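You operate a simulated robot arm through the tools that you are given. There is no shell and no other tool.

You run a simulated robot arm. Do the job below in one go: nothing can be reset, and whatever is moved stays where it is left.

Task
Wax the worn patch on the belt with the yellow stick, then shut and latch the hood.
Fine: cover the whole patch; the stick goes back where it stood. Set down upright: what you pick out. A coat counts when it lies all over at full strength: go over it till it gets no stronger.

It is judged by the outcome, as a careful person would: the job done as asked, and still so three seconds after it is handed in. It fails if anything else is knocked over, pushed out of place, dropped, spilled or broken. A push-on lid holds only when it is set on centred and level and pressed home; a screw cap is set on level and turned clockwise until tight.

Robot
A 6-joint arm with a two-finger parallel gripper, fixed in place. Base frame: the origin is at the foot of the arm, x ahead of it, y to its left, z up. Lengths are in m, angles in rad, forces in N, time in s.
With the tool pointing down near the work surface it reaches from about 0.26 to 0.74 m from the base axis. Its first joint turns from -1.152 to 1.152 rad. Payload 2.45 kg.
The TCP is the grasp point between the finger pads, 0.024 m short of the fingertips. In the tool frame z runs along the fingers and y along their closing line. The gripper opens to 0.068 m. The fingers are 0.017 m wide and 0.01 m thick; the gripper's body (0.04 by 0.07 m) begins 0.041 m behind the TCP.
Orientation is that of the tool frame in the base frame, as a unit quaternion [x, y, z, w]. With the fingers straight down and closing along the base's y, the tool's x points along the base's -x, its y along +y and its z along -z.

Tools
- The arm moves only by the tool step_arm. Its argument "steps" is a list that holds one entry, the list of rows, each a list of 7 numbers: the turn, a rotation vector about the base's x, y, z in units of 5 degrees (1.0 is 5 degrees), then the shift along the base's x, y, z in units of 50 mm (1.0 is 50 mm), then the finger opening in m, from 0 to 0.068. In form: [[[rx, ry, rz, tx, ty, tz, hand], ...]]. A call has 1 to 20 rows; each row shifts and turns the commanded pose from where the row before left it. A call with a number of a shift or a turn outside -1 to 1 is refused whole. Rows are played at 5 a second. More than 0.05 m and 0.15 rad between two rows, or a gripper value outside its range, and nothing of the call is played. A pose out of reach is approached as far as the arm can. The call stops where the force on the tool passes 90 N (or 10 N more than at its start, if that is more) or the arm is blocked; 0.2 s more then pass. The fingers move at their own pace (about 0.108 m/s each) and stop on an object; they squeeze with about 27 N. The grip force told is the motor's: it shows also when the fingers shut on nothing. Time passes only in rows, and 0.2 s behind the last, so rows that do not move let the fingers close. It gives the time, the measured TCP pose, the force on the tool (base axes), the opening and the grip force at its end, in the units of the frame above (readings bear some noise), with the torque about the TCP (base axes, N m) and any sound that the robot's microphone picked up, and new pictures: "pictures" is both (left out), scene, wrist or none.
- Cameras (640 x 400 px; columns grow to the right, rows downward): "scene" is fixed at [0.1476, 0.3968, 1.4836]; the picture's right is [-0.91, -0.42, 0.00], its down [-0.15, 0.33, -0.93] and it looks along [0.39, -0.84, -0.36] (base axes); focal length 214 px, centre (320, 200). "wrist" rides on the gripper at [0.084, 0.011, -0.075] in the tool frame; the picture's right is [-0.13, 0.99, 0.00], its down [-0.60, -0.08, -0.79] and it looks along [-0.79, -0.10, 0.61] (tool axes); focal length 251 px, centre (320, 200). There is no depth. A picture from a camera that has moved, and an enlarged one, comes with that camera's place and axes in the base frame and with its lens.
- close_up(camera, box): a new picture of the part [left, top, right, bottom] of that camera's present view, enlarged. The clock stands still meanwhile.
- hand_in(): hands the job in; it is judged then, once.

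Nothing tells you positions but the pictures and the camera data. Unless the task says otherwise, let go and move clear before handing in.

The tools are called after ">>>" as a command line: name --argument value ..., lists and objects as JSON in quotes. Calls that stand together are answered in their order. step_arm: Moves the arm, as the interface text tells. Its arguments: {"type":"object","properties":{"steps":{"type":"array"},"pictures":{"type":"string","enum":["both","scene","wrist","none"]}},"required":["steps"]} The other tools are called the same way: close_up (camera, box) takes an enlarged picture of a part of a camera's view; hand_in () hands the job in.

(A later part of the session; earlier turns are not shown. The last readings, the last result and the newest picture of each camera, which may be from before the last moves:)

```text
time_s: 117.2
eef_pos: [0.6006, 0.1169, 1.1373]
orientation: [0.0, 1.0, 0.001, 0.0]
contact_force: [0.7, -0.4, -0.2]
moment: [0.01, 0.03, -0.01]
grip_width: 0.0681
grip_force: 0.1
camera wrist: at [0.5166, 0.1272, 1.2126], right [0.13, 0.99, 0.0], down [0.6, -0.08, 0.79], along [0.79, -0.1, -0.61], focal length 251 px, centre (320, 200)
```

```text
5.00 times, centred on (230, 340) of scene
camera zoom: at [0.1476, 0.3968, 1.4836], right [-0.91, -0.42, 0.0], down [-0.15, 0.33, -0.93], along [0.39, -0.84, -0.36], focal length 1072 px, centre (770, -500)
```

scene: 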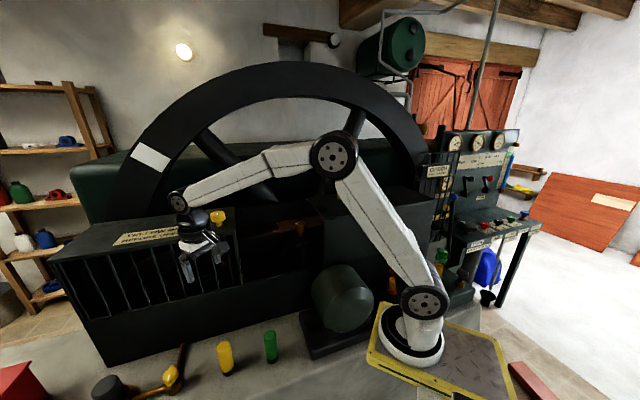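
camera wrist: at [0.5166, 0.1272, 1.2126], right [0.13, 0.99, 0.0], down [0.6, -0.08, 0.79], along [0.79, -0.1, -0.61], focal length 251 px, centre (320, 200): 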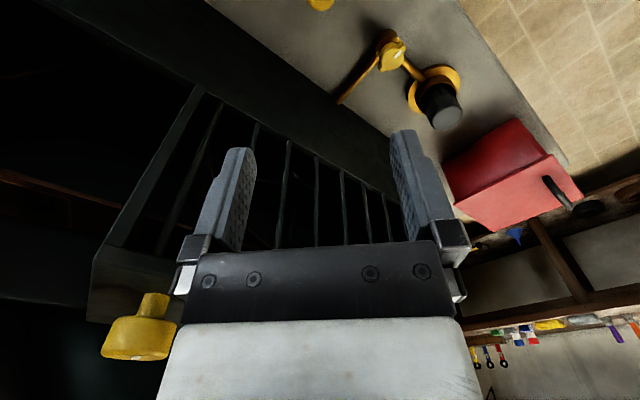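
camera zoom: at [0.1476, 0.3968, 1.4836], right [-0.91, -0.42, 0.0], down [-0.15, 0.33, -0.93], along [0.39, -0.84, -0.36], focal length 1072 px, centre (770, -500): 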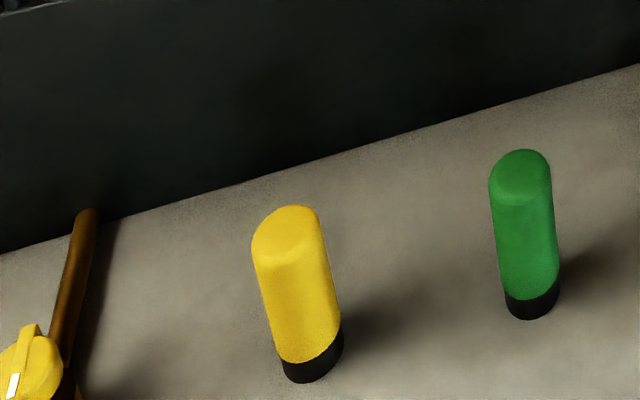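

The yellow stick stands upright where it was. One more look at the patch with the arm out of the way, before closing the hood.

>>> close_up --camera "scene" --box '[250, 215, 284, 239]'

>>> close_up --camera "scene" --box '[300, 170, 396, 230]'

```text
16.00 times, centred on (267, 227) of scene
camera zoom: at [0.1476, 0.3968, 1.4836], right [-0.91, -0.42, 0.0], down [-0.15, 0.33, -0.93], along [0.39, -0.84, -0.36], focal length 3432 px, centre (1168, -232)
```

zoom: 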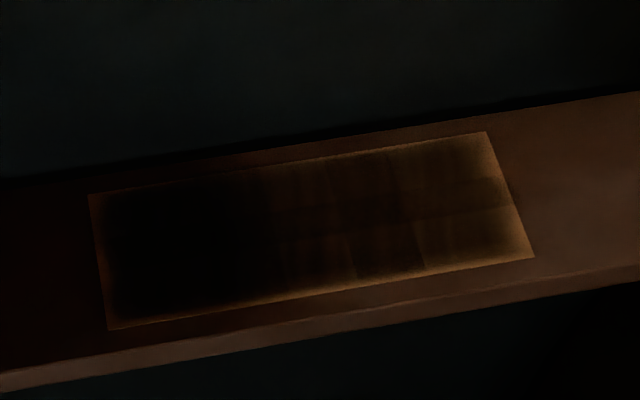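

```text
6.67 times, centred on (348, 200) of scene
camera zoom: at [0.1476, 0.3968, 1.4836], right [-0.91, -0.42, 0.0], down [-0.15, 0.33, -0.93], along [0.39, -0.84, -0.36], focal length 1430 px, centre (133, 200)
```

zoom: 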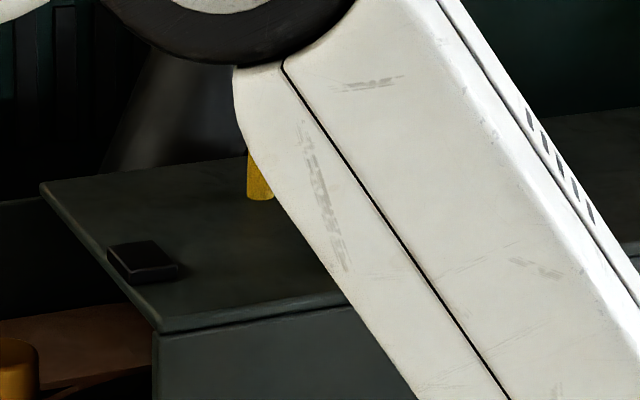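

The coat looks the same as before, uniformly saturated. Next is the hood: its handle bar is at m≈0, n 0.50–0.62, top at z≈1.187. I'll rise and swing over above it with the hand turned −45° so the fingers straddle the bar.

>>> step_arm --steps '[[[0, 0, 0, 0, 0, 0.8, 0.068], [0, 0, 0, 0, 0, 0.8, 0.068], [0, 0, 0, 0, 0, 0.8, 0.068], [0, 0, 0, 0, 0, 0.8, 0.068], [0, 0, -0.75, -0.342, -0.852, 0, 0.068], [0, 0, -0.75, -0.342, -0.852, 0, 0.068], [0, 0, -0.75, -0.342, -0.852, 0, 0.068], [0, 0, -0.75, -0.342, -0.852, 0, 0.068], [0, 0, -0.75, -0.342, -0.852, 0, 0.068], [0, 0, -0.75, -0.342, -0.852, 0, 0.068], [0, 0, -0.75, -0.342, -0.852, 0, 0.068], [0, 0, -0.75, -0.342, -0.852, 0, 0.068], [0, 0, -0.75, -0.342, -0.852, 0, 0.068], [0, 0, -0.75, -0.342, -0.852, 0, 0.068], [0, 0, -0.75, -0.342, -0.852, 0, 0.068], [0, 0, -0.75, -0.342, -0.852, 0, 0.068], [0, 0, 0, 0, 0, 0, 0.068]]]' --pictures "both"

>>> close_up --camera "wrist" --box '[160, 0, 480, 200]'

```text
time_s: 120.8
eef_pos: [0.3946, -0.3929, 1.2959]
orientation: [0.383, 0.924, 0.0, 0.0]
contact_force: [-0.7, 1.2, 0.3]
moment: [0.01, 0.0, 0.01]
grip_width: 0.068
grip_force: 0.0
camera wrist: at [0.3429, -0.3266, 1.3707], right [0.79, 0.61, 0.0], down [0.37, -0.48, 0.79], along [0.48, -0.63, -0.61], focal length 251 px, centre (320, 200)
```

scene: 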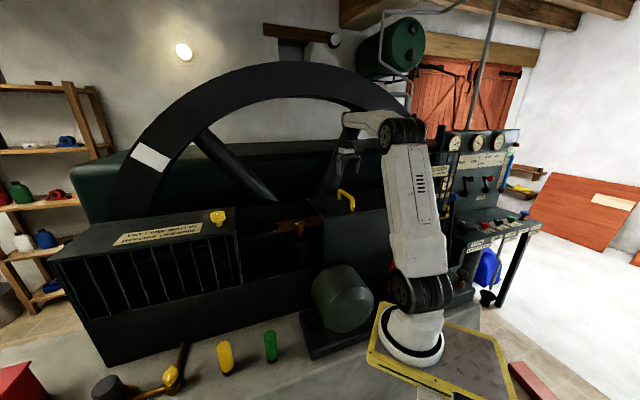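
wrist: 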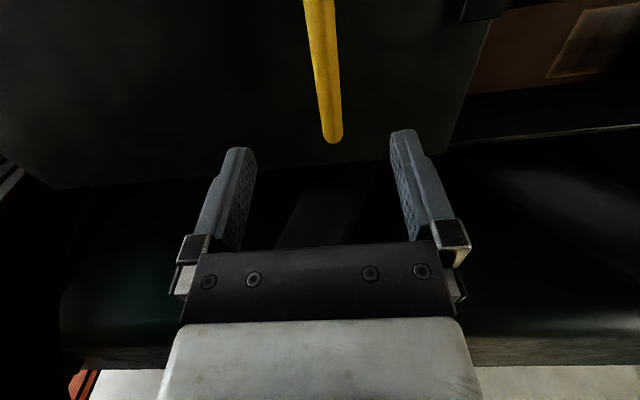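

```text
2.00 times, centred on (320, 100) of wrist
camera zoom: at [0.3429, -0.3266, 1.3707], right [0.79, 0.61, 0.0], down [0.37, -0.48, 0.79], along [0.48, -0.63, -0.61], focal length 503 px, centre (320, 400)
```

zoom: 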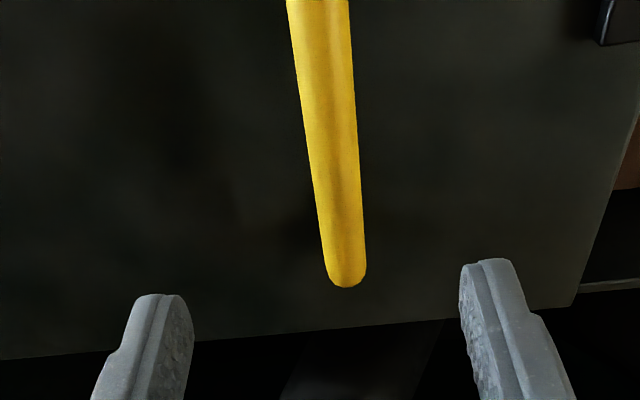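

The bar runs right between the fingers. I'll lower onto it and close.

>>> step_arm --steps '[[[0, 0, 0, 0.02, 0.02, -0.7, 0.068], [0, 0, 0, 0, 0, -0.7, 0.068], [0, 0, 0, 0, 0, -0.7, 0.068], [0, 0, 0, 0, 0, 0, 0.068], [0, 0, 0, 0, 0, 0, 0.01], [0, 0, 0, 0, 0, 0, 0.01], [0, 0, 0, 0, 0, 0, 0.01]]]' --pictures "both"

>>> close_up --camera "scene" --box '[300, 150, 380, 220]'

```text
time_s: 122.4
eef_pos: [0.3971, -0.3922, 1.1928]
orientation: [0.382, 0.924, 0.0, 0.0]
contact_force: [0.3, 1.6, -3.0]
moment: [-0.44, -0.49, 0.03]
grip_width: 0.0176
grip_force: 36.6
camera wrist: at [0.345, -0.3254, 1.2666], right [0.79, 0.61, 0.0], down [0.37, -0.48, 0.79], along [0.48, -0.63, -0.61], focal length 251 px, centre (320, 200)
```

scene: 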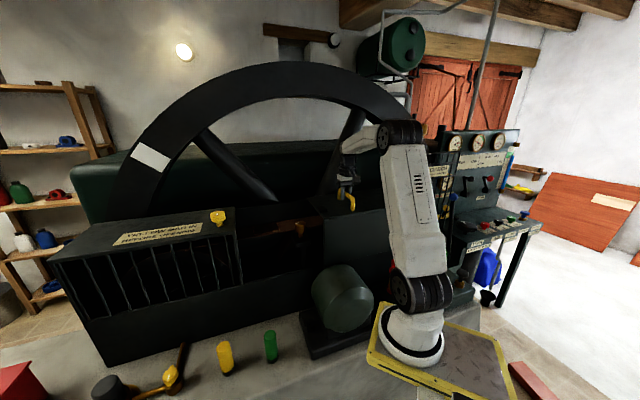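
wrist: 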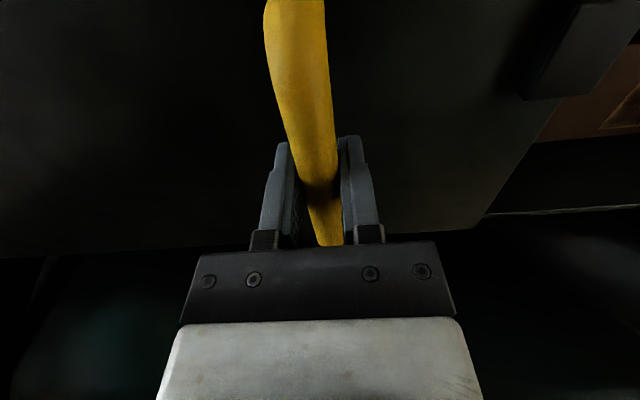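

```text
5.71 times, centred on (340, 185) of scene
camera zoom: at [0.1476, 0.3969, 1.4836], right [-0.91, -0.42, 0.0], down [-0.15, 0.33, -0.93], along [0.39, -0.84, -0.36], focal length 1226 px, centre (206, 286)
```

zoom: 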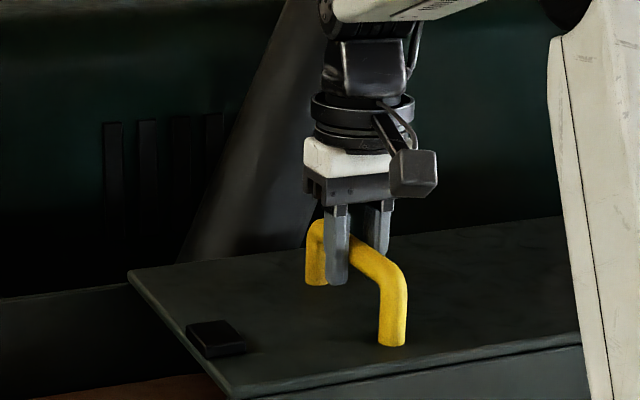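

The handle is gripped (17.6 mm). I'll try a small slide along +m to feel the resistance.

>>> step_arm --steps '[[[0, 0, 0, 0.14, 0.14, 0, 0.01], [0, 0, 0, 0.14, 0.14, 0, 0.01], [0, 0, 0, 0, 0, 0, 0.01]]]' --pictures "none"

>>> close_up --camera "scene" --box '[230, 170, 380, 265]'

```text
time_s: 123.2
eef_pos: [0.4099, -0.38, 1.1916]
orientation: [0.382, 0.924, 0.0, -0.001]
contact_force: [-5.7, 3.5, -2.2]
moment: [0.13, 0.12, -0.05]
grip_width: 0.0178
grip_force: 36.5
```

```text
4.21 times, centred on (305, 218) of scene
camera zoom: at [0.1474, 0.3969, 1.4836], right [-0.91, -0.42, 0.0], down [-0.15, 0.33, -0.93], along [0.39, -0.84, -0.36], focal length 903 px, centre (383, 126)
```

zoom: 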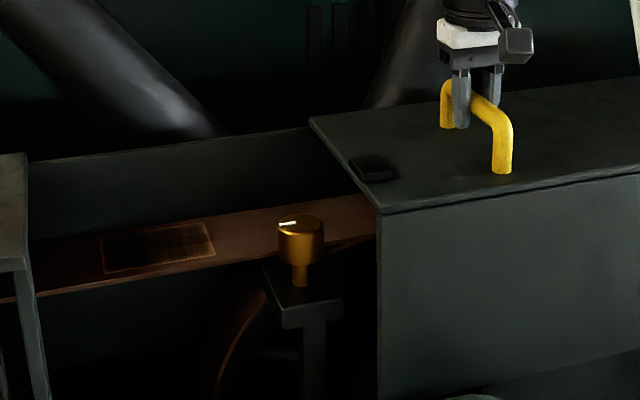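

It slides easily. I'll continue along +m for about 0.2 m, then check.

>>> step_arm --steps '[[[0, 0, 0, 0.283, 0.283, 0, 0.01], [0, 0, 0, 0.283, 0.283, 0, 0.01], [0, 0, 0, 0.283, 0.283, 0, 0.01], [0, 0, 0, 0.283, 0.283, 0, 0.01], [0, 0, 0, 0.283, 0.283, 0, 0.01], [0, 0, 0, 0, 0, 0, 0.01]]]' --pictures "none"

>>> step_arm --steps '[[[0, 0, 0, 0.283, 0.283, 0, 0.01], [0, 0, 0, 0.283, 0.283, 0, 0.01], [0, 0, 0, 0.283, 0.283, 0, 0.01], [0, 0, 0, 0.283, 0.283, 0, 0.01], [0, 0, 0, 0.283, 0.283, 0, 0.01], [0, 0, 0, 0, 0, 0, 0.01]]]' --pictures "both"

>>> close_up --camera "scene" --box '[190, 170, 340, 265]'

```text
time_s: 124.6
eef_pos: [0.4808, -0.3086, 1.1917]
orientation: [0.383, 0.924, 0.001, -0.002]
contact_force: [-12.7, 13.5, -4.2]
moment: [0.12, 0.13, 0.03]
grip_width: 0.0177
grip_force: 36.4
```

```text
time_s: 126.0
eef_pos: [0.5513, -0.2376, 1.192]
orientation: [0.383, 0.924, 0.001, 0.001]
contact_force: [-4.3, 6.7, -7.8]
moment: [0.37, 0.37, 0.0]
grip_width: 0.0178
grip_force: 36.3
camera wrist: at [0.4999, -0.1706, 1.2666], right [0.79, 0.61, 0.0], down [0.37, -0.48, 0.79], along [0.48, -0.63, -0.61], focal length 251 px, centre (320, 200)
```

scene: 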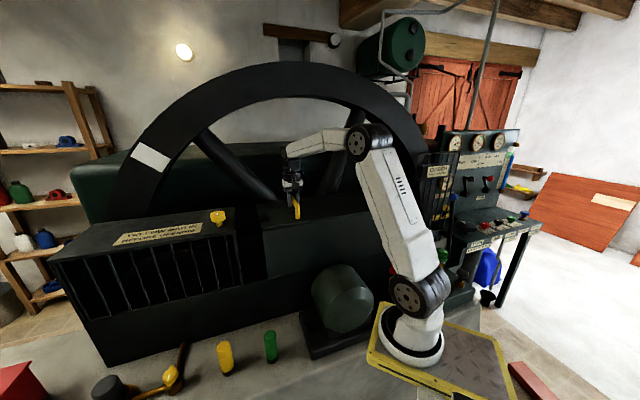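
wrist: 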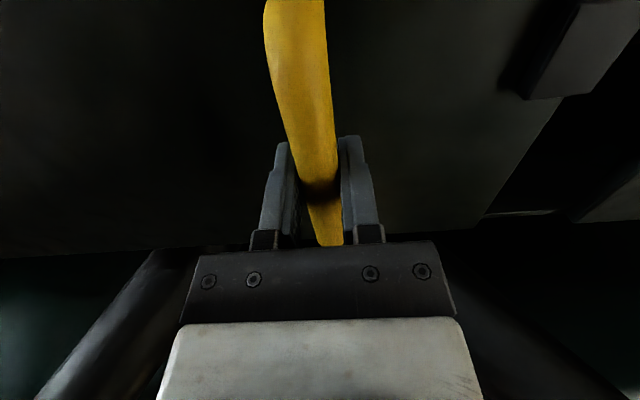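

```text
4.21 times, centred on (265, 218) of scene
camera zoom: at [0.1476, 0.3969, 1.4836], right [-0.91, -0.42, 0.0], down [-0.15, 0.33, -0.93], along [0.39, -0.84, -0.36], focal length 903 px, centre (552, 126)
```

zoom: 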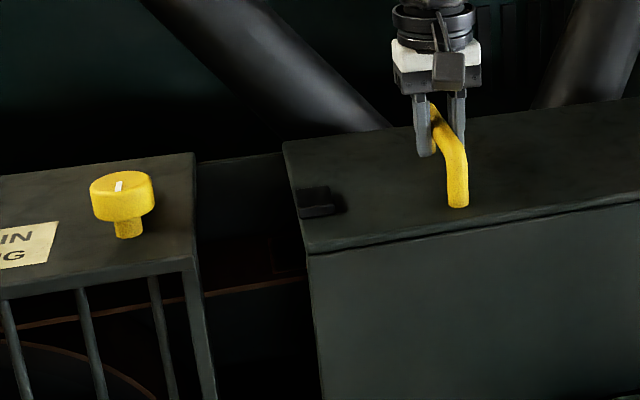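

About 0.08 m of gap remains. Continuing, with smaller steps near the end.

>>> step_arm --steps '[[[0, 0, 0, 0.283, 0.283, 0, 0.01], [0, 0, 0, 0.283, 0.283, 0, 0.01], [0, 0, 0, 0.283, 0.283, 0, 0.01], [0, 0, 0, 0, 0, 0, 0.01]]]' --pictures "none"

>>> close_up --camera "scene" --box '[190, 170, 340, 265]'

```text
time_s: 127.0
eef_pos: [0.5939, -0.196, 1.1915]
orientation: [0.384, 0.924, 0.0, 0.001]
contact_force: [-0.3, 0.6, -12.6]
moment: [0.13, 0.04, 0.04]
grip_width: 0.0178
grip_force: 36.0
```

```text
4.21 times, centred on (265, 218) of scene
camera zoom: at [0.1478, 0.3967, 1.4836], right [-0.91, -0.42, 0.0], down [-0.15, 0.33, -0.93], along [0.39, -0.84, -0.36], focal length 903 px, centre (552, 126)
```

zoom: 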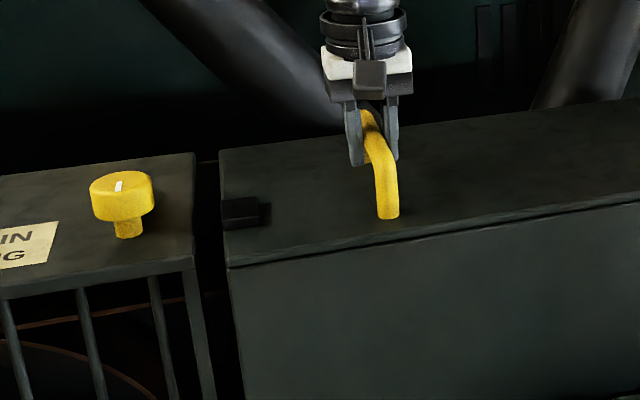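

About 2 cm left; the handle is pulling slightly down on the hand, so I'll ease 1 mm lower and keep closing in 1 cm steps.

>>> step_arm --steps '[[[0, 0, 0, 0, 0, -0.02, 0.01], [0, 0, 0, 0.14, 0.14, 0, 0.01], [0, 0, 0, 0, 0, 0, 0.01]]]' --pictures "none"

>>> step_arm --steps '[[[0, 0, 0, 0.085, 0.085, 0, 0.01], [0, 0, 0, 0, 0, 0, 0.01]]]' --pictures "none"

>>> close_up --camera "scene" --box '[190, 170, 340, 265]'

```text
time_s: 127.8
eef_pos: [0.6016, -0.1879, 1.1916]
orientation: [0.382, 0.924, 0.001, 0.002]
contact_force: [-0.3, 3.2, -1.5]
moment: [0.35, 0.32, -0.11]
grip_width: 0.0178
grip_force: 35.8
```

```text
time_s: 128.4
eef_pos: [0.6056, -0.184, 1.1915]
orientation: [0.382, 0.924, 0.0, 0.0]
contact_force: [-4.5, 7.4, -1.1]
moment: [-0.52, -0.54, 0.03]
grip_width: 0.0175
grip_force: 36.5
```

```text
4.21 times, centred on (265, 218) of scene
camera zoom: at [0.1474, 0.3971, 1.4836], right [-0.91, -0.42, 0.0], down [-0.15, 0.33, -0.93], along [0.39, -0.84, -0.36], focal length 903 px, centre (552, 126)
```

zoom: 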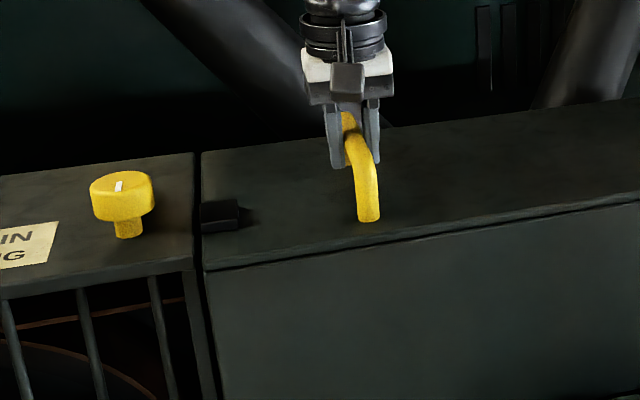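

A few millimetres to go. Continuing in 3 mm steps until it meets its stop.

>>> step_arm --steps '[[[0, 0, 0, 0.042, 0.042, 0, 0.01], [0, 0, 0, 0, 0, 0, 0.01]]]' --pictures "none"

>>> step_arm --steps '[[[0, 0, 0, 0.042, 0.042, 0, 0.01], [0, 0, 0, 0, 0, 0, 0.01]]]' --pictures "none"

>>> step_arm --steps '[[[0, 0, 0, 0.042, 0.042, 0, 0.01], [0, 0, 0, 0, 0, 0, 0.01]]]' --pictures "none"

>>> close_up --camera "scene" --box '[190, 170, 340, 265]'

```text
time_s: 129.0
eef_pos: [0.6071, -0.1821, 1.1924]
orientation: [0.382, 0.924, 0.0, 0.001]
contact_force: [-8.6, 5.3, 2.3]
moment: [-0.4, -0.3, 0.04]
grip_width: 0.0176
grip_force: 36.0
```

```text
time_s: 129.6
eef_pos: [0.6077, -0.1825, 1.1908]
orientation: [0.384, 0.923, -0.002, -0.002]
contact_force: [-24.7, -5.2, 4.6]
moment: [-0.27, 0.0, 0.08]
grip_width: 0.0178
grip_force: 36.3
```

```text
time_s: 130.2
eef_pos: [0.6067, -0.1823, 1.1914]
orientation: [0.384, 0.923, -0.002, -0.004]
contact_force: [-44.9, -16.6, 3.0]
moment: [-0.46, -0.38, 0.05]
grip_width: 0.0173
grip_force: 36.7
```

```text
4.21 times, centred on (265, 218) of scene
camera zoom: at [0.1459, 0.3962, 1.484], right [-0.91, -0.42, 0.0], down [-0.15, 0.33, -0.93], along [0.39, -0.84, -0.36], focal length 903 px, centre (552, 126)
```

zoom: 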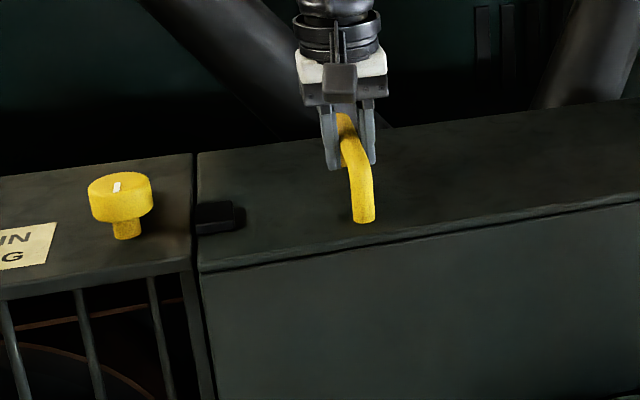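

The hood is against its stop (about 43 N along m). I'll relax the command, open the fingers and lift off the handle.

>>> step_arm --steps '[[[0, 0, 0, -0.07, -0.07, 0, 0.01], [0, 0, 0, 0, 0, 0, 0.01]]]' --pictures "none"

>>> step_arm --steps '[[[0, 0, 0, 0, 0, 0, 0.04], [0, 0, 0, 0, 0, 0, 0.068], [0, 0, 0, 0, 0, 0, 0.068], [0, 0, 0, 0, 0, 0.6, 0.068], [0, 0, 0, 0, 0, 0.9, 0.068], [0, 0, 0, 0, 0, 0.9, 0.068], [0, 0, 0, 0, 0, 0, 0.068]]]' --pictures "both"

>>> close_up --camera "scene" --box '[190, 170, 340, 265]'

>>> close_up --camera "wrist" --box '[320, 0, 640, 200]'

```text
time_s: 130.8
eef_pos: [0.6073, -0.1827, 1.1931]
orientation: [0.382, 0.924, 0.0, -0.001]
contact_force: [-17.0, -9.0, 4.8]
moment: [0.65, 0.79, 0.0]
grip_width: 0.0176
grip_force: 35.8
```

```text
time_s: 132.4
eef_pos: [0.6082, -0.1823, 1.3123]
orientation: [0.382, 0.924, 0.0, 0.0]
contact_force: [-1.1, 0.4, 0.0]
moment: [0.02, -0.02, 0.01]
grip_width: 0.0678
grip_force: 0.1
camera wrist: at [0.5557, -0.1149, 1.3864], right [0.79, 0.61, 0.0], down [0.37, -0.48, 0.79], along [0.48, -0.63, -0.61], focal length 251 px, centre (320, 200)
```

scene: 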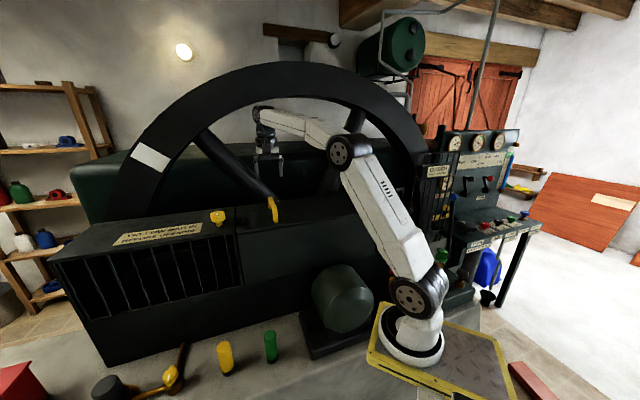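
wrist: 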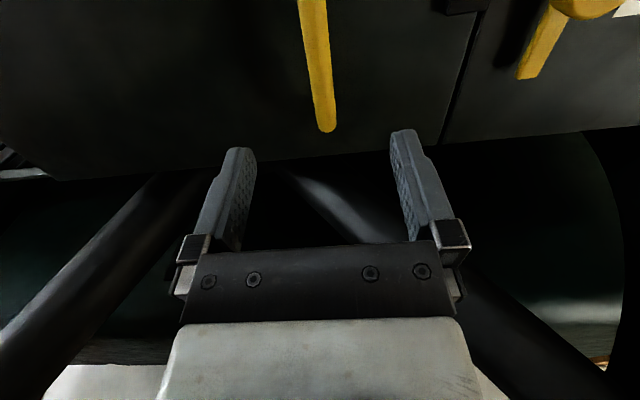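

```text
4.21 times, centred on (265, 218) of scene
camera zoom: at [0.1476, 0.3968, 1.4836], right [-0.91, -0.42, 0.0], down [-0.15, 0.33, -0.93], along [0.39, -0.84, -0.36], focal length 903 px, centre (552, 126)
```

zoom: 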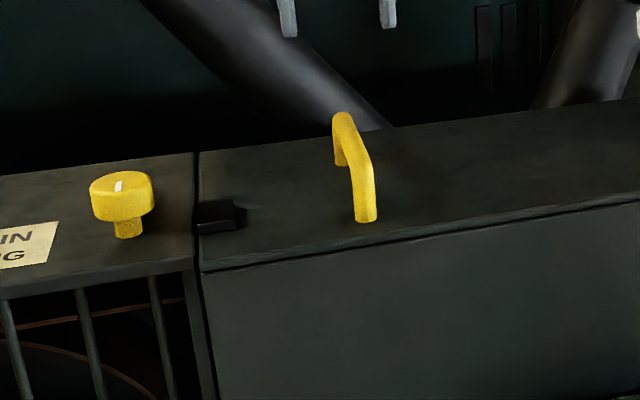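

```text
2.00 times, centred on (480, 100) of wrist
camera zoom: at [0.5557, -0.1149, 1.3864], right [0.79, 0.61, 0.0], down [0.37, -0.48, 0.79], along [0.48, -0.63, -0.61], focal length 503 px, centre (0, 400)
```

zoom: 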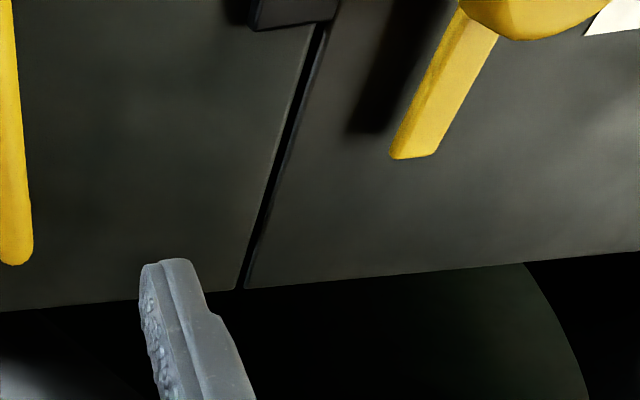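

The hood is shut and the latch arm points back over the grille box. I'll move to in front of the knob, to straddle its cap between the fingers.

>>> step_arm --steps '[[[0, 0, 0, 0.095, 0.881, 0, 0.068], [0, 0, 0, 0.095, 0.881, 0, 0.068], [0, 0, 0, 0.095, 0.881, 0, 0.068], [0, 0, 0, 0.095, 0.881, 0, 0.068], [0, 0, 0, 0.095, 0.881, 0, 0.068], [0, 0, 0, 0, 0, -0.6, 0.068], [0, 0, 0, 0, 0, -0.6, 0.068], [0, 0, 0, 0, 0, 0, 0.068]]]' --pictures "both"

>>> close_up --camera "wrist" --box '[200, 100, 440, 250]'

>>> close_up --camera "scene" --box '[170, 170, 290, 245]'

```text
time_s: 134.2
eef_pos: [0.6323, 0.0383, 1.2511]
orientation: [0.383, 0.924, 0.0, 0.0]
contact_force: [-0.1, -0.5, 0.9]
moment: [0.04, 0.02, -0.02]
grip_width: 0.068
grip_force: 0.0
camera wrist: at [0.58, 0.1048, 1.3262], right [0.79, 0.61, 0.0], down [0.37, -0.48, 0.79], along [0.48, -0.63, -0.61], focal length 251 px, centre (320, 200)
```

scene: 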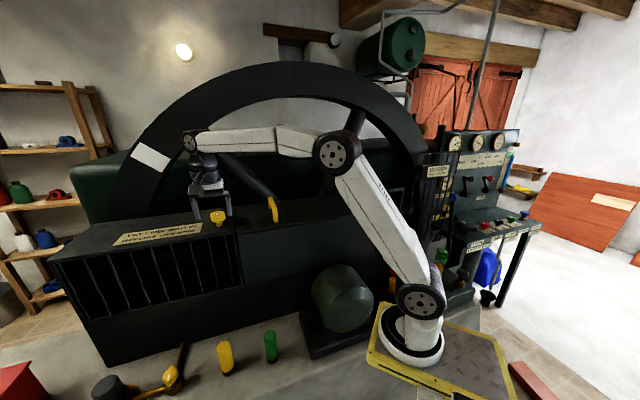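
wrist: 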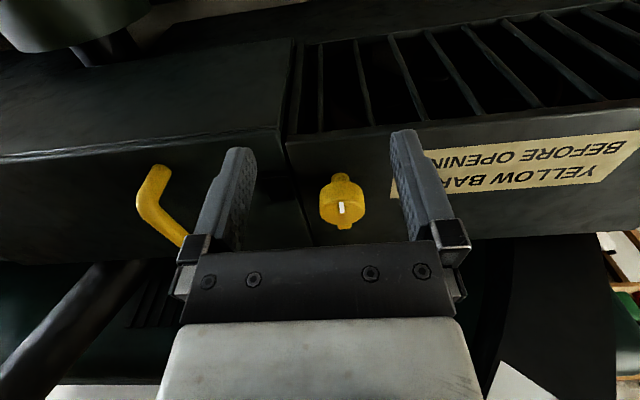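

```text
2.67 times, centred on (320, 175) of wrist
camera zoom: at [0.58, 0.1048, 1.3262], right [0.79, 0.61, 0.0], down [0.37, -0.48, 0.79], along [0.48, -0.63, -0.61], focal length 670 px, centre (320, 267)
```

zoom: 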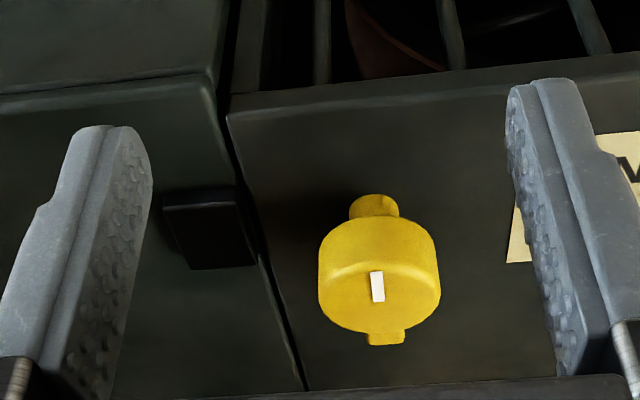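

```text
5.33 times, centred on (230, 208) of scene
camera zoom: at [0.1476, 0.3968, 1.4836], right [-0.91, -0.42, 0.0], down [-0.15, 0.33, -0.93], along [0.39, -0.84, -0.36], focal length 1144 px, centre (800, 160)
```

zoom: 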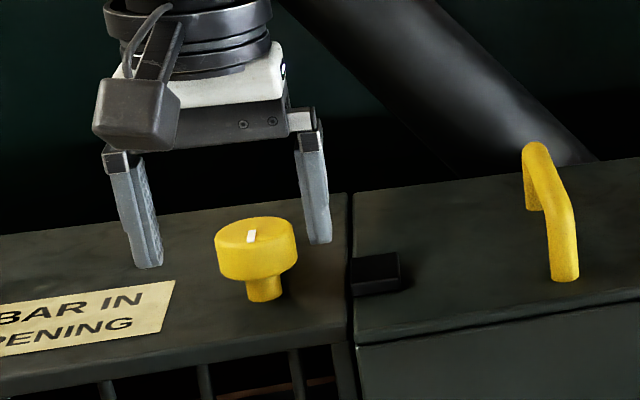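

The knob cap (44 mm wide, z≈1.173–1.190) is at about (0.711, −0.034), and the black catch sits right beside it on the hood. I'll lower to the cap's height and slide in from the front with the fingers straddling it.

>>> step_arm --steps '[[[0, 0, 0, 0.07, 0.07, -0.6, 0.068], [0, 0, 0, 0, 0, -0.44, 0.068], [0, 0, 0, 0.504, -0.504, 0, 0.068], [0, 0, 0, 0.504, -0.504, 0, 0.068], [0, 0, 0, 0.504, -0.504, 0, 0.068], [0, 0, 0, 0, 0, 0, 0.068]]]' --pictures "both"

>>> close_up --camera "wrist" --box '[200, 50, 440, 250]'

>>> close_up --camera "scene" --box '[180, 180, 260, 240]'

```text
time_s: 135.6
eef_pos: [0.7109, -0.0357, 1.197]
orientation: [0.383, 0.924, -0.001, 0.0]
contact_force: [-0.4, -0.3, -0.7]
moment: [0.0, 0.02, 0.01]
grip_width: 0.0681
grip_force: 0.0
camera wrist: at [0.6587, 0.032, 1.2732], right [0.79, 0.61, 0.0], down [0.37, -0.48, 0.79], along [0.48, -0.63, -0.61], focal length 251 px, centre (320, 200)
```

scene: 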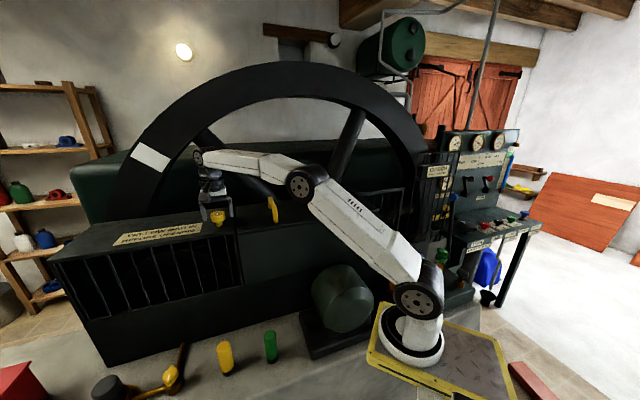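
wrist: 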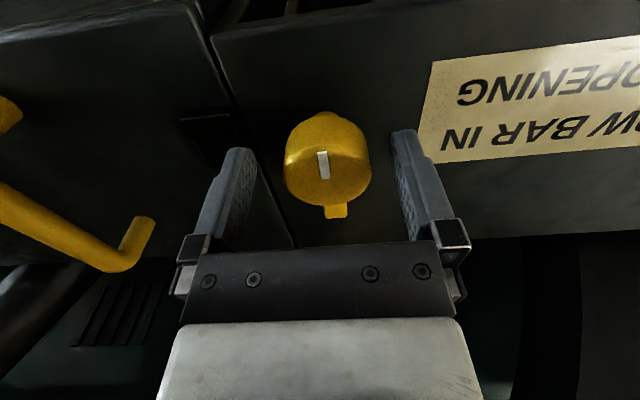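

```text
2.00 times, centred on (320, 150) of wrist
camera zoom: at [0.6587, 0.032, 1.2732], right [0.79, 0.61, 0.0], down [0.37, -0.48, 0.79], along [0.48, -0.63, -0.61], focal length 503 px, centre (320, 300)
```

zoom: 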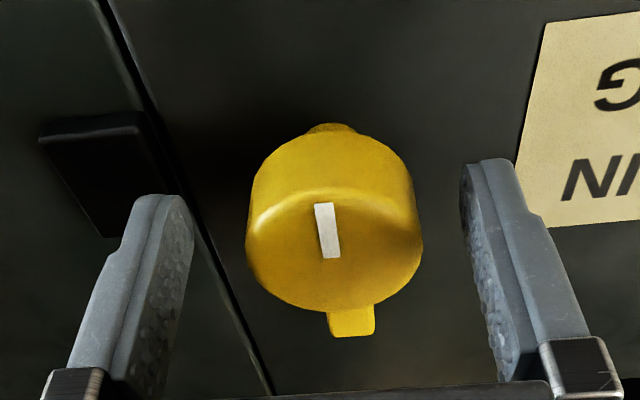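

```text
6.67 times, centred on (220, 210) of scene
camera zoom: at [0.1476, 0.3968, 1.4836], right [-0.91, -0.42, 0.0], down [-0.15, 0.33, -0.93], along [0.39, -0.84, -0.36], focal length 1430 px, centre (987, 133)
```

zoom: 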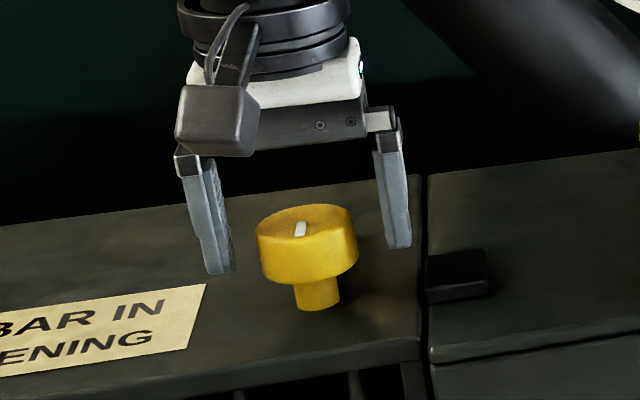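

The cap sits centrally between the fingers. Closing on it.

>>> step_arm --steps '[[[0, 0, 0, 0, 0, 0, 0.05], [0, 0, 0, 0, 0, 0, 0.03], [0, 0, 0, 0, 0, 0, 0.03], [0, 0, 0, 0, 0, 0, 0.03]]]' --pictures "wrist"

>>> close_up --camera "scene" --box '[180, 180, 260, 240]'

```text
time_s: 136.6
eef_pos: [0.7108, -0.0328, 1.1984]
orientation: [0.382, 0.924, 0.001, 0.001]
contact_force: [19.9, 10.5, -2.3]
moment: [0.06, -0.68, 0.11]
grip_width: 0.043
grip_force: 44.8
camera wrist: at [0.6595, 0.0337, 1.2729], right [0.79, 0.61, 0.0], down [0.37, -0.48, 0.79], along [0.49, -0.63, -0.61], focal length 251 px, centre (320, 200)
```

wrist: 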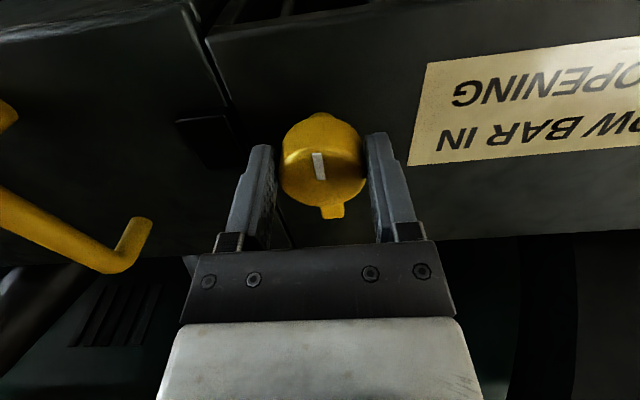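

```text
6.67 times, centred on (220, 210) of scene
camera zoom: at [0.1483, 0.3972, 1.4834], right [-0.91, -0.42, 0.0], down [-0.15, 0.33, -0.93], along [0.39, -0.84, -0.36], focal length 1430 px, centre (987, 133)
```

zoom: 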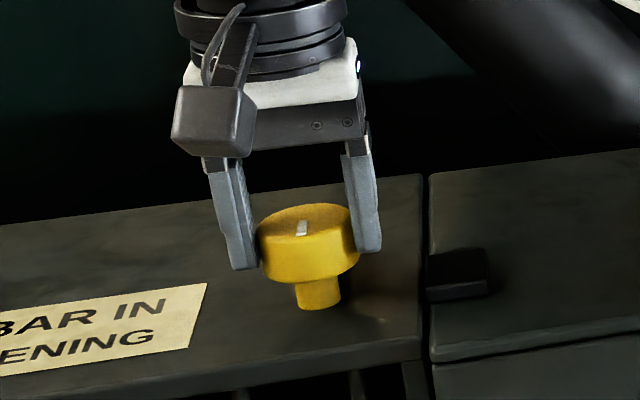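

The grip is slightly off centre (about 2 mm in m, 4 mm in n). I'll open a bit, correct, and re-close.

>>> step_arm --steps '[[[0, 0, 0, 0, 0, 0, 0.06], [0, 0, 0, 0.085, -0.028, 0, 0.06], [0, 0, 0, 0, 0, 0, 0.03], [0, 0, 0, 0, 0, 0, 0.03], [0, 0, 0, 0, 0, 0, 0.03]]]' --pictures "wrist"

```text
time_s: 137.8
eef_pos: [0.7133, -0.0365, 1.1991]
orientation: [0.383, 0.924, 0.0, 0.001]
contact_force: [2.5, 0.8, -2.3]
moment: [-0.09, -0.14, -0.07]
grip_width: 0.0433
grip_force: 45.0
camera wrist: at [0.6631, 0.0309, 1.2732], right [0.79, 0.61, 0.0], down [0.37, -0.48, 0.79], along [0.48, -0.63, -0.61], focal length 251 px, centre (320, 200)
```

wrist: 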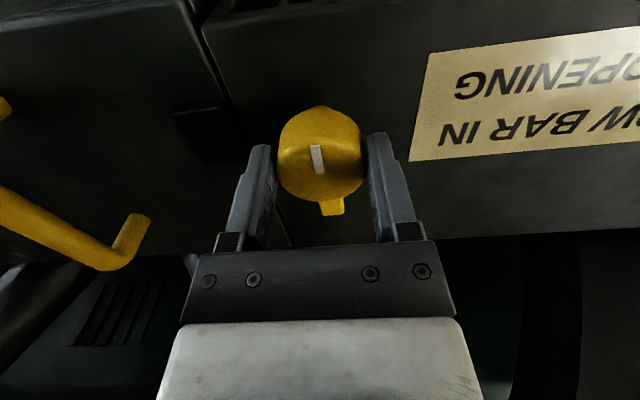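

Centred now. I'll start turning clockwise (negative about z) by 15° and check the resistance.

>>> step_arm --steps '[[[0, 0, -1, 0, 0, 0, 0.03], [0, 0, -1, 0, 0, 0, 0.03], [0, 0, -1, 0, 0, 0, 0.03], [0, 0, 0, 0, 0, 0, 0.03]]]' --pictures "both"

>>> close_up --camera "scene" --box '[180, 180, 260, 240]'

```text
time_s: 138.8
eef_pos: [0.7158, -0.0363, 1.1983]
orientation: [0.5, 0.866, 0.0, 0.001]
contact_force: [7.8, 2.5, -5.8]
moment: [-0.3, -0.54, 0.03]
grip_width: 0.043
grip_force: 45.0
camera wrist: at [0.683, 0.0425, 1.2732], right [0.92, 0.38, 0.0], down [0.23, -0.56, 0.79], along [0.3, -0.73, -0.61], focal length 251 px, centre (320, 200)
```

scene: 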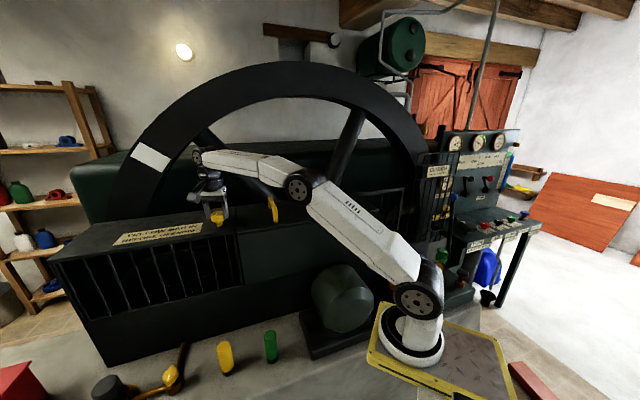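
wrist: 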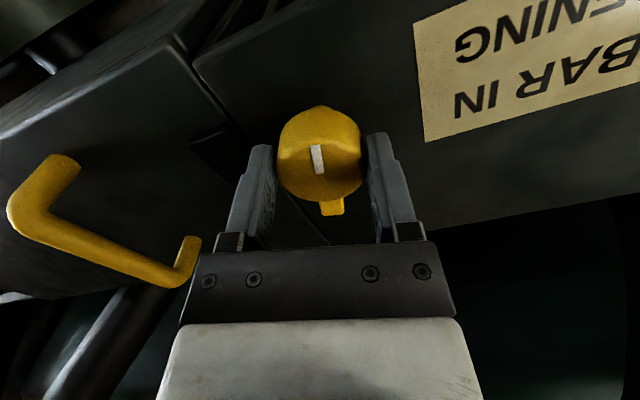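

```text
6.67 times, centred on (220, 210) of scene
camera zoom: at [0.148, 0.3969, 1.4836], right [-0.91, -0.42, 0.0], down [-0.15, 0.33, -0.93], along [0.39, -0.84, -0.36], focal length 1430 px, centre (987, 133)
```

zoom: 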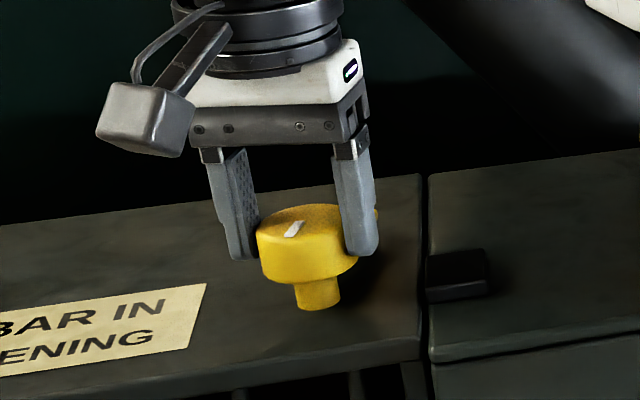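

The knob turns with the hand. Continuing the turn by another 45°.

>>> step_arm --steps '[[[0, 0, -1, 0, 0, 0, 0.03], [0, 0, -1, 0, 0, 0, 0.03], [0, 0, -1, 0, 0, 0, 0.03], [0, 0, -1, 0, 0, 0, 0.03], [0, 0, -1, 0, 0, 0, 0.03], [0, 0, -1, 0, 0, 0, 0.03], [0, 0, -1, 0, 0, 0, 0.03], [0, 0, -1, 0, 0, 0, 0.03], [0, 0, -1, 0, 0, 0, 0.03], [0, 0, 0, 0, 0, 0, 0.03]]]' --pictures "both"

>>> close_up --camera "scene" --box '[180, 180, 260, 240]'

>>> close_up --camera "wrist" --box '[160, 50, 480, 250]'

```text
time_s: 141.0
eef_pos: [0.7191, -0.037, 1.1989]
orientation: [0.794, 0.608, 0.004, 0.004]
contact_force: [34.0, 7.4, -7.7]
moment: [-0.75, -0.49, 0.12]
grip_width: 0.0431
grip_force: 44.7
camera wrist: at [0.7497, 0.043, 1.2735], right [0.92, -0.38, 0.01], down [-0.24, -0.56, 0.79], along [-0.3, -0.73, -0.61], focal length 251 px, centre (320, 200)
```

scene: 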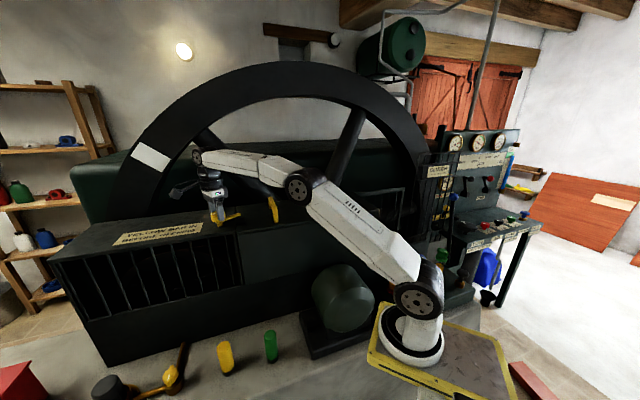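
wrist: 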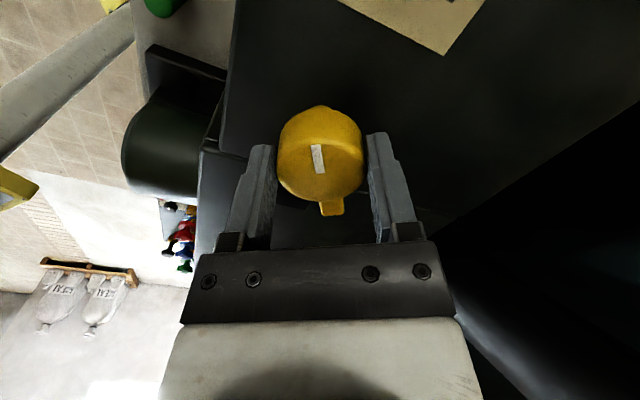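

```text
6.67 times, centred on (220, 210) of scene
camera zoom: at [0.149, 0.3971, 1.4834], right [-0.91, -0.42, 0.0], down [-0.15, 0.33, -0.93], along [0.39, -0.84, -0.37], focal length 1430 px, centre (987, 133)
```

zoom: 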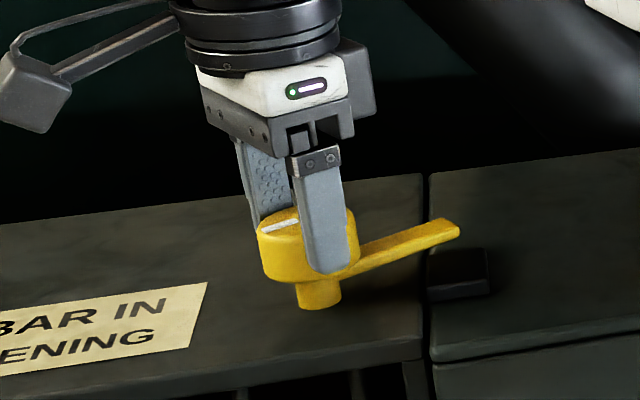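

```text
2.00 times, centred on (320, 150) of wrist
camera zoom: at [0.7497, 0.043, 1.2735], right [0.92, -0.38, 0.01], down [-0.24, -0.56, 0.79], along [-0.3, -0.73, -0.61], focal length 503 px, centre (320, 300)
```

zoom: 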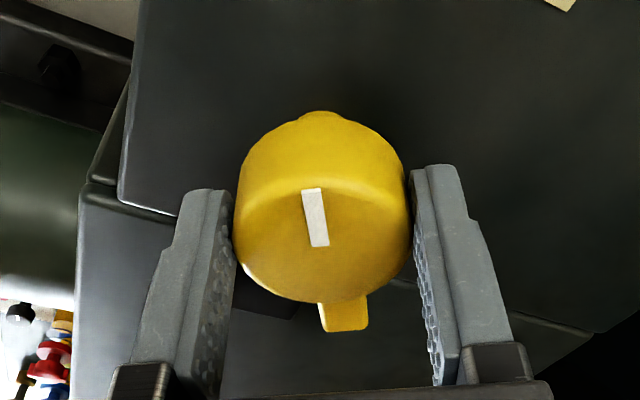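

The arm is swinging toward the catch (60° done), with some sideways load from a slight eccentricity. I'll relieve that by shifting ~5 mm while turning another 20°.

>>> step_arm --steps '[[[0, 0, 0, 0.1, 0.02, 0, 0.03], [0, 0, -1, 0, 0, 0, 0.03], [0, 0, -1, 0, 0, 0, 0.03], [0, 0, -1, 0, 0, 0, 0.03], [0, 0, -1, 0, 0, 0, 0.03], [0, 0, 0, 0, 0, 0, 0.03]]]' --pictures "wrist"

>>> close_up --camera "scene" --box '[180, 180, 260, 240]'

```text
time_s: 142.4
eef_pos: [0.7194, -0.0369, 1.1994]
orientation: [0.888, 0.46, -0.001, 0.0]
contact_force: [-13.0, -3.4, -6.8]
moment: [-0.57, 0.72, -0.04]
grip_width: 0.0432
grip_force: 45.1
camera wrist: at [0.7768, 0.0267, 1.2735], right [0.74, -0.68, 0.0], down [-0.41, -0.45, 0.79], along [-0.54, -0.59, -0.61], focal length 251 px, centre (320, 200)
```

wrist: 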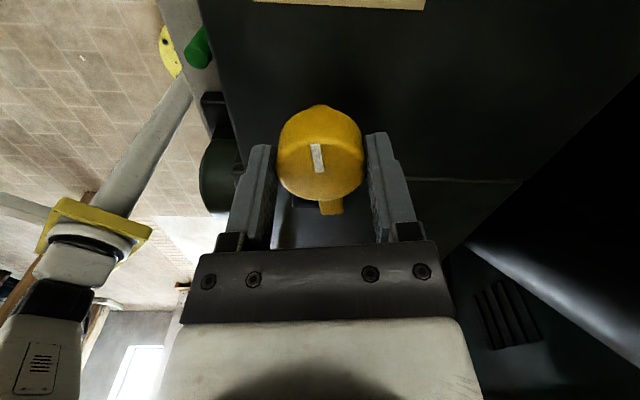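

```text
6.67 times, centred on (220, 210) of scene
camera zoom: at [0.1473, 0.3967, 1.4837], right [-0.91, -0.42, 0.0], down [-0.15, 0.33, -0.93], along [0.39, -0.84, -0.36], focal length 1430 px, centre (987, 133)
```

zoom: 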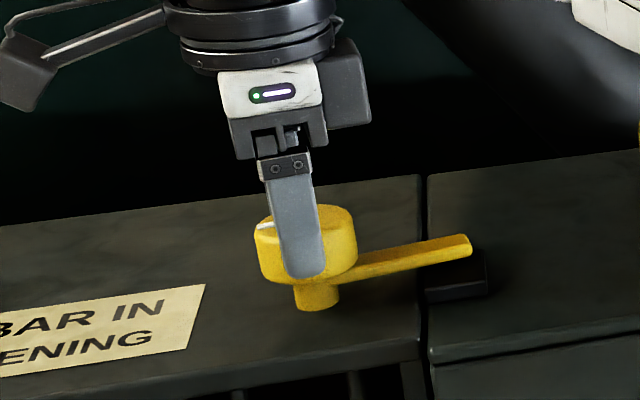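

Eighty degrees turned and the arm is coming over the catch. The last 10° now.

>>> step_arm --steps '[[[0, 0, -1, -0.02, 0, 0, 0.03], [0, 0, -1, -0.02, 0, 0, 0.03], [0, 0, 0, 0, 0, 0, 0.03]]]' --pictures "wrist"

>>> close_up --camera "scene" --box '[180, 180, 260, 240]'

```text
time_s: 143.2
eef_pos: [0.7209, -0.0369, 1.1997]
orientation: [0.924, 0.382, 0.002, 0.003]
contact_force: [19.4, -10.4, -8.3]
moment: [-0.57, -0.53, 0.5]
grip_width: 0.0433
grip_force: 45.1
camera wrist: at [0.7864, 0.0154, 1.2742], right [0.61, -0.79, 0.0], down [-0.49, -0.37, 0.79], along [-0.63, -0.48, -0.61], focal length 251 px, centre (320, 200)
```

wrist: 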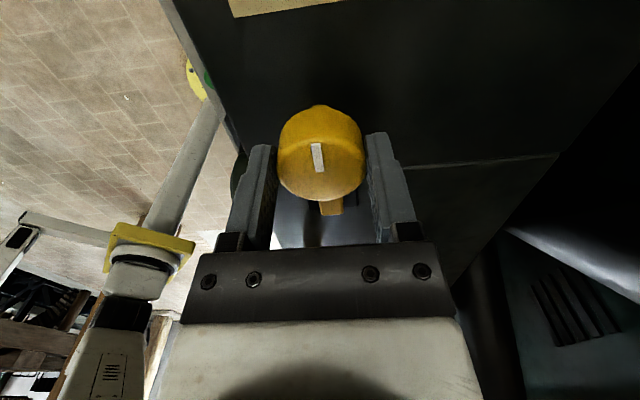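

```text
6.67 times, centred on (220, 210) of scene
camera zoom: at [0.1485, 0.3964, 1.4836], right [-0.91, -0.42, 0.0], down [-0.15, 0.33, -0.93], along [0.39, -0.84, -0.37], focal length 1430 px, centre (987, 133)
```

zoom: 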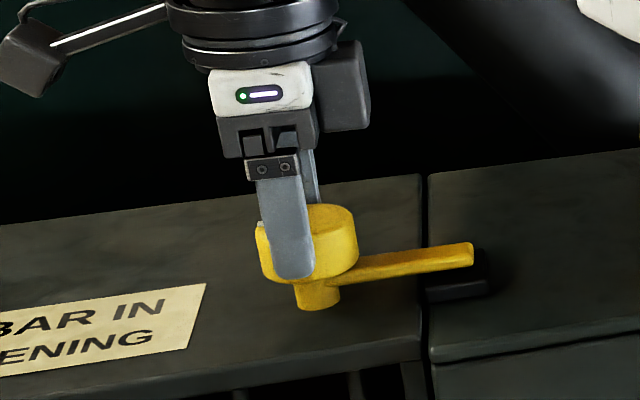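

The torque rose to 0.5 N·m and the arm lies over the catch. I'll push 5° more gently to see if this is the end stop.

>>> step_arm --steps '[[[0, 0, -0.5, 0.02, -0.02, 0, 0.03], [0, 0, -0.5, 0, 0, 0, 0.03], [0, 0, 0, 0, 0, 0, 0.03]]]' --pictures "wrist"

>>> close_up --camera "scene" --box '[180, 180, 260, 240]'

>>> close_up --camera "wrist" --box '[200, 50, 440, 250]'

```text
time_s: 144.0
eef_pos: [0.7202, -0.0369, 1.1984]
orientation: [0.94, 0.342, 0.001, 0.0]
contact_force: [17.5, -10.1, -2.4]
moment: [-0.22, -0.4, 0.37]
grip_width: 0.0433
grip_force: 45.1
camera wrist: at [0.791, 0.009, 1.2747], right [0.54, -0.84, 0.0], down [-0.52, -0.33, 0.79], along [-0.67, -0.43, -0.61], focal length 251 px, centre (320, 200)
```

wrist: 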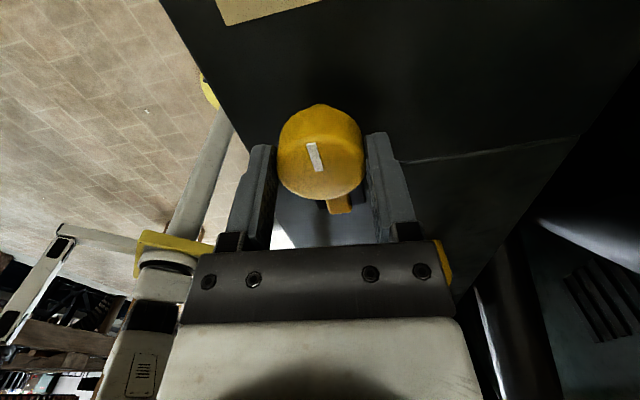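

```text
6.67 times, centred on (220, 210) of scene
camera zoom: at [0.1482, 0.3965, 1.4837], right [-0.91, -0.42, 0.0], down [-0.15, 0.33, -0.93], along [0.39, -0.84, -0.37], focal length 1430 px, centre (987, 133)
```

zoom: 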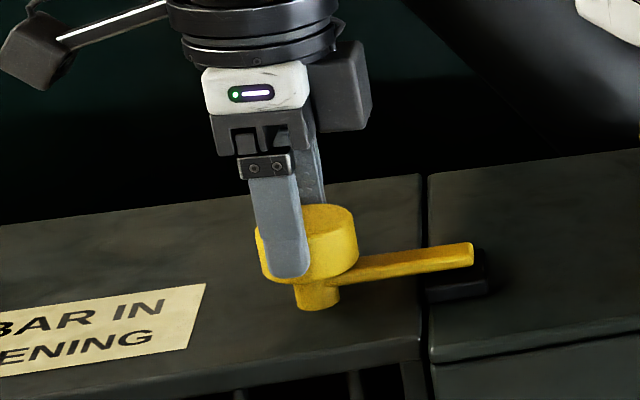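

```text
2.00 times, centred on (320, 150) of wrist
camera zoom: at [0.791, 0.009, 1.2747], right [0.54, -0.84, 0.0], down [-0.52, -0.33, 0.79], along [-0.67, -0.43, -0.61], focal length 503 px, centre (320, 300)
```

zoom: 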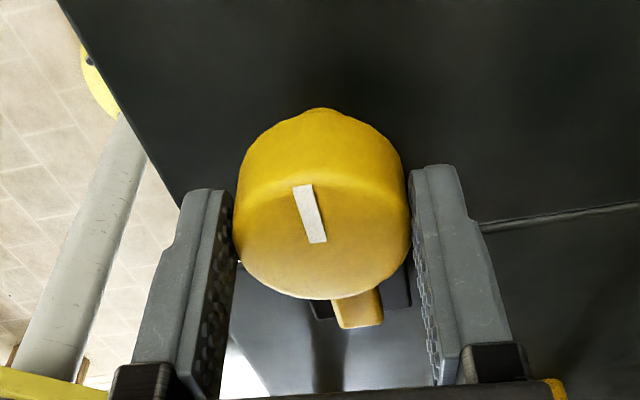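

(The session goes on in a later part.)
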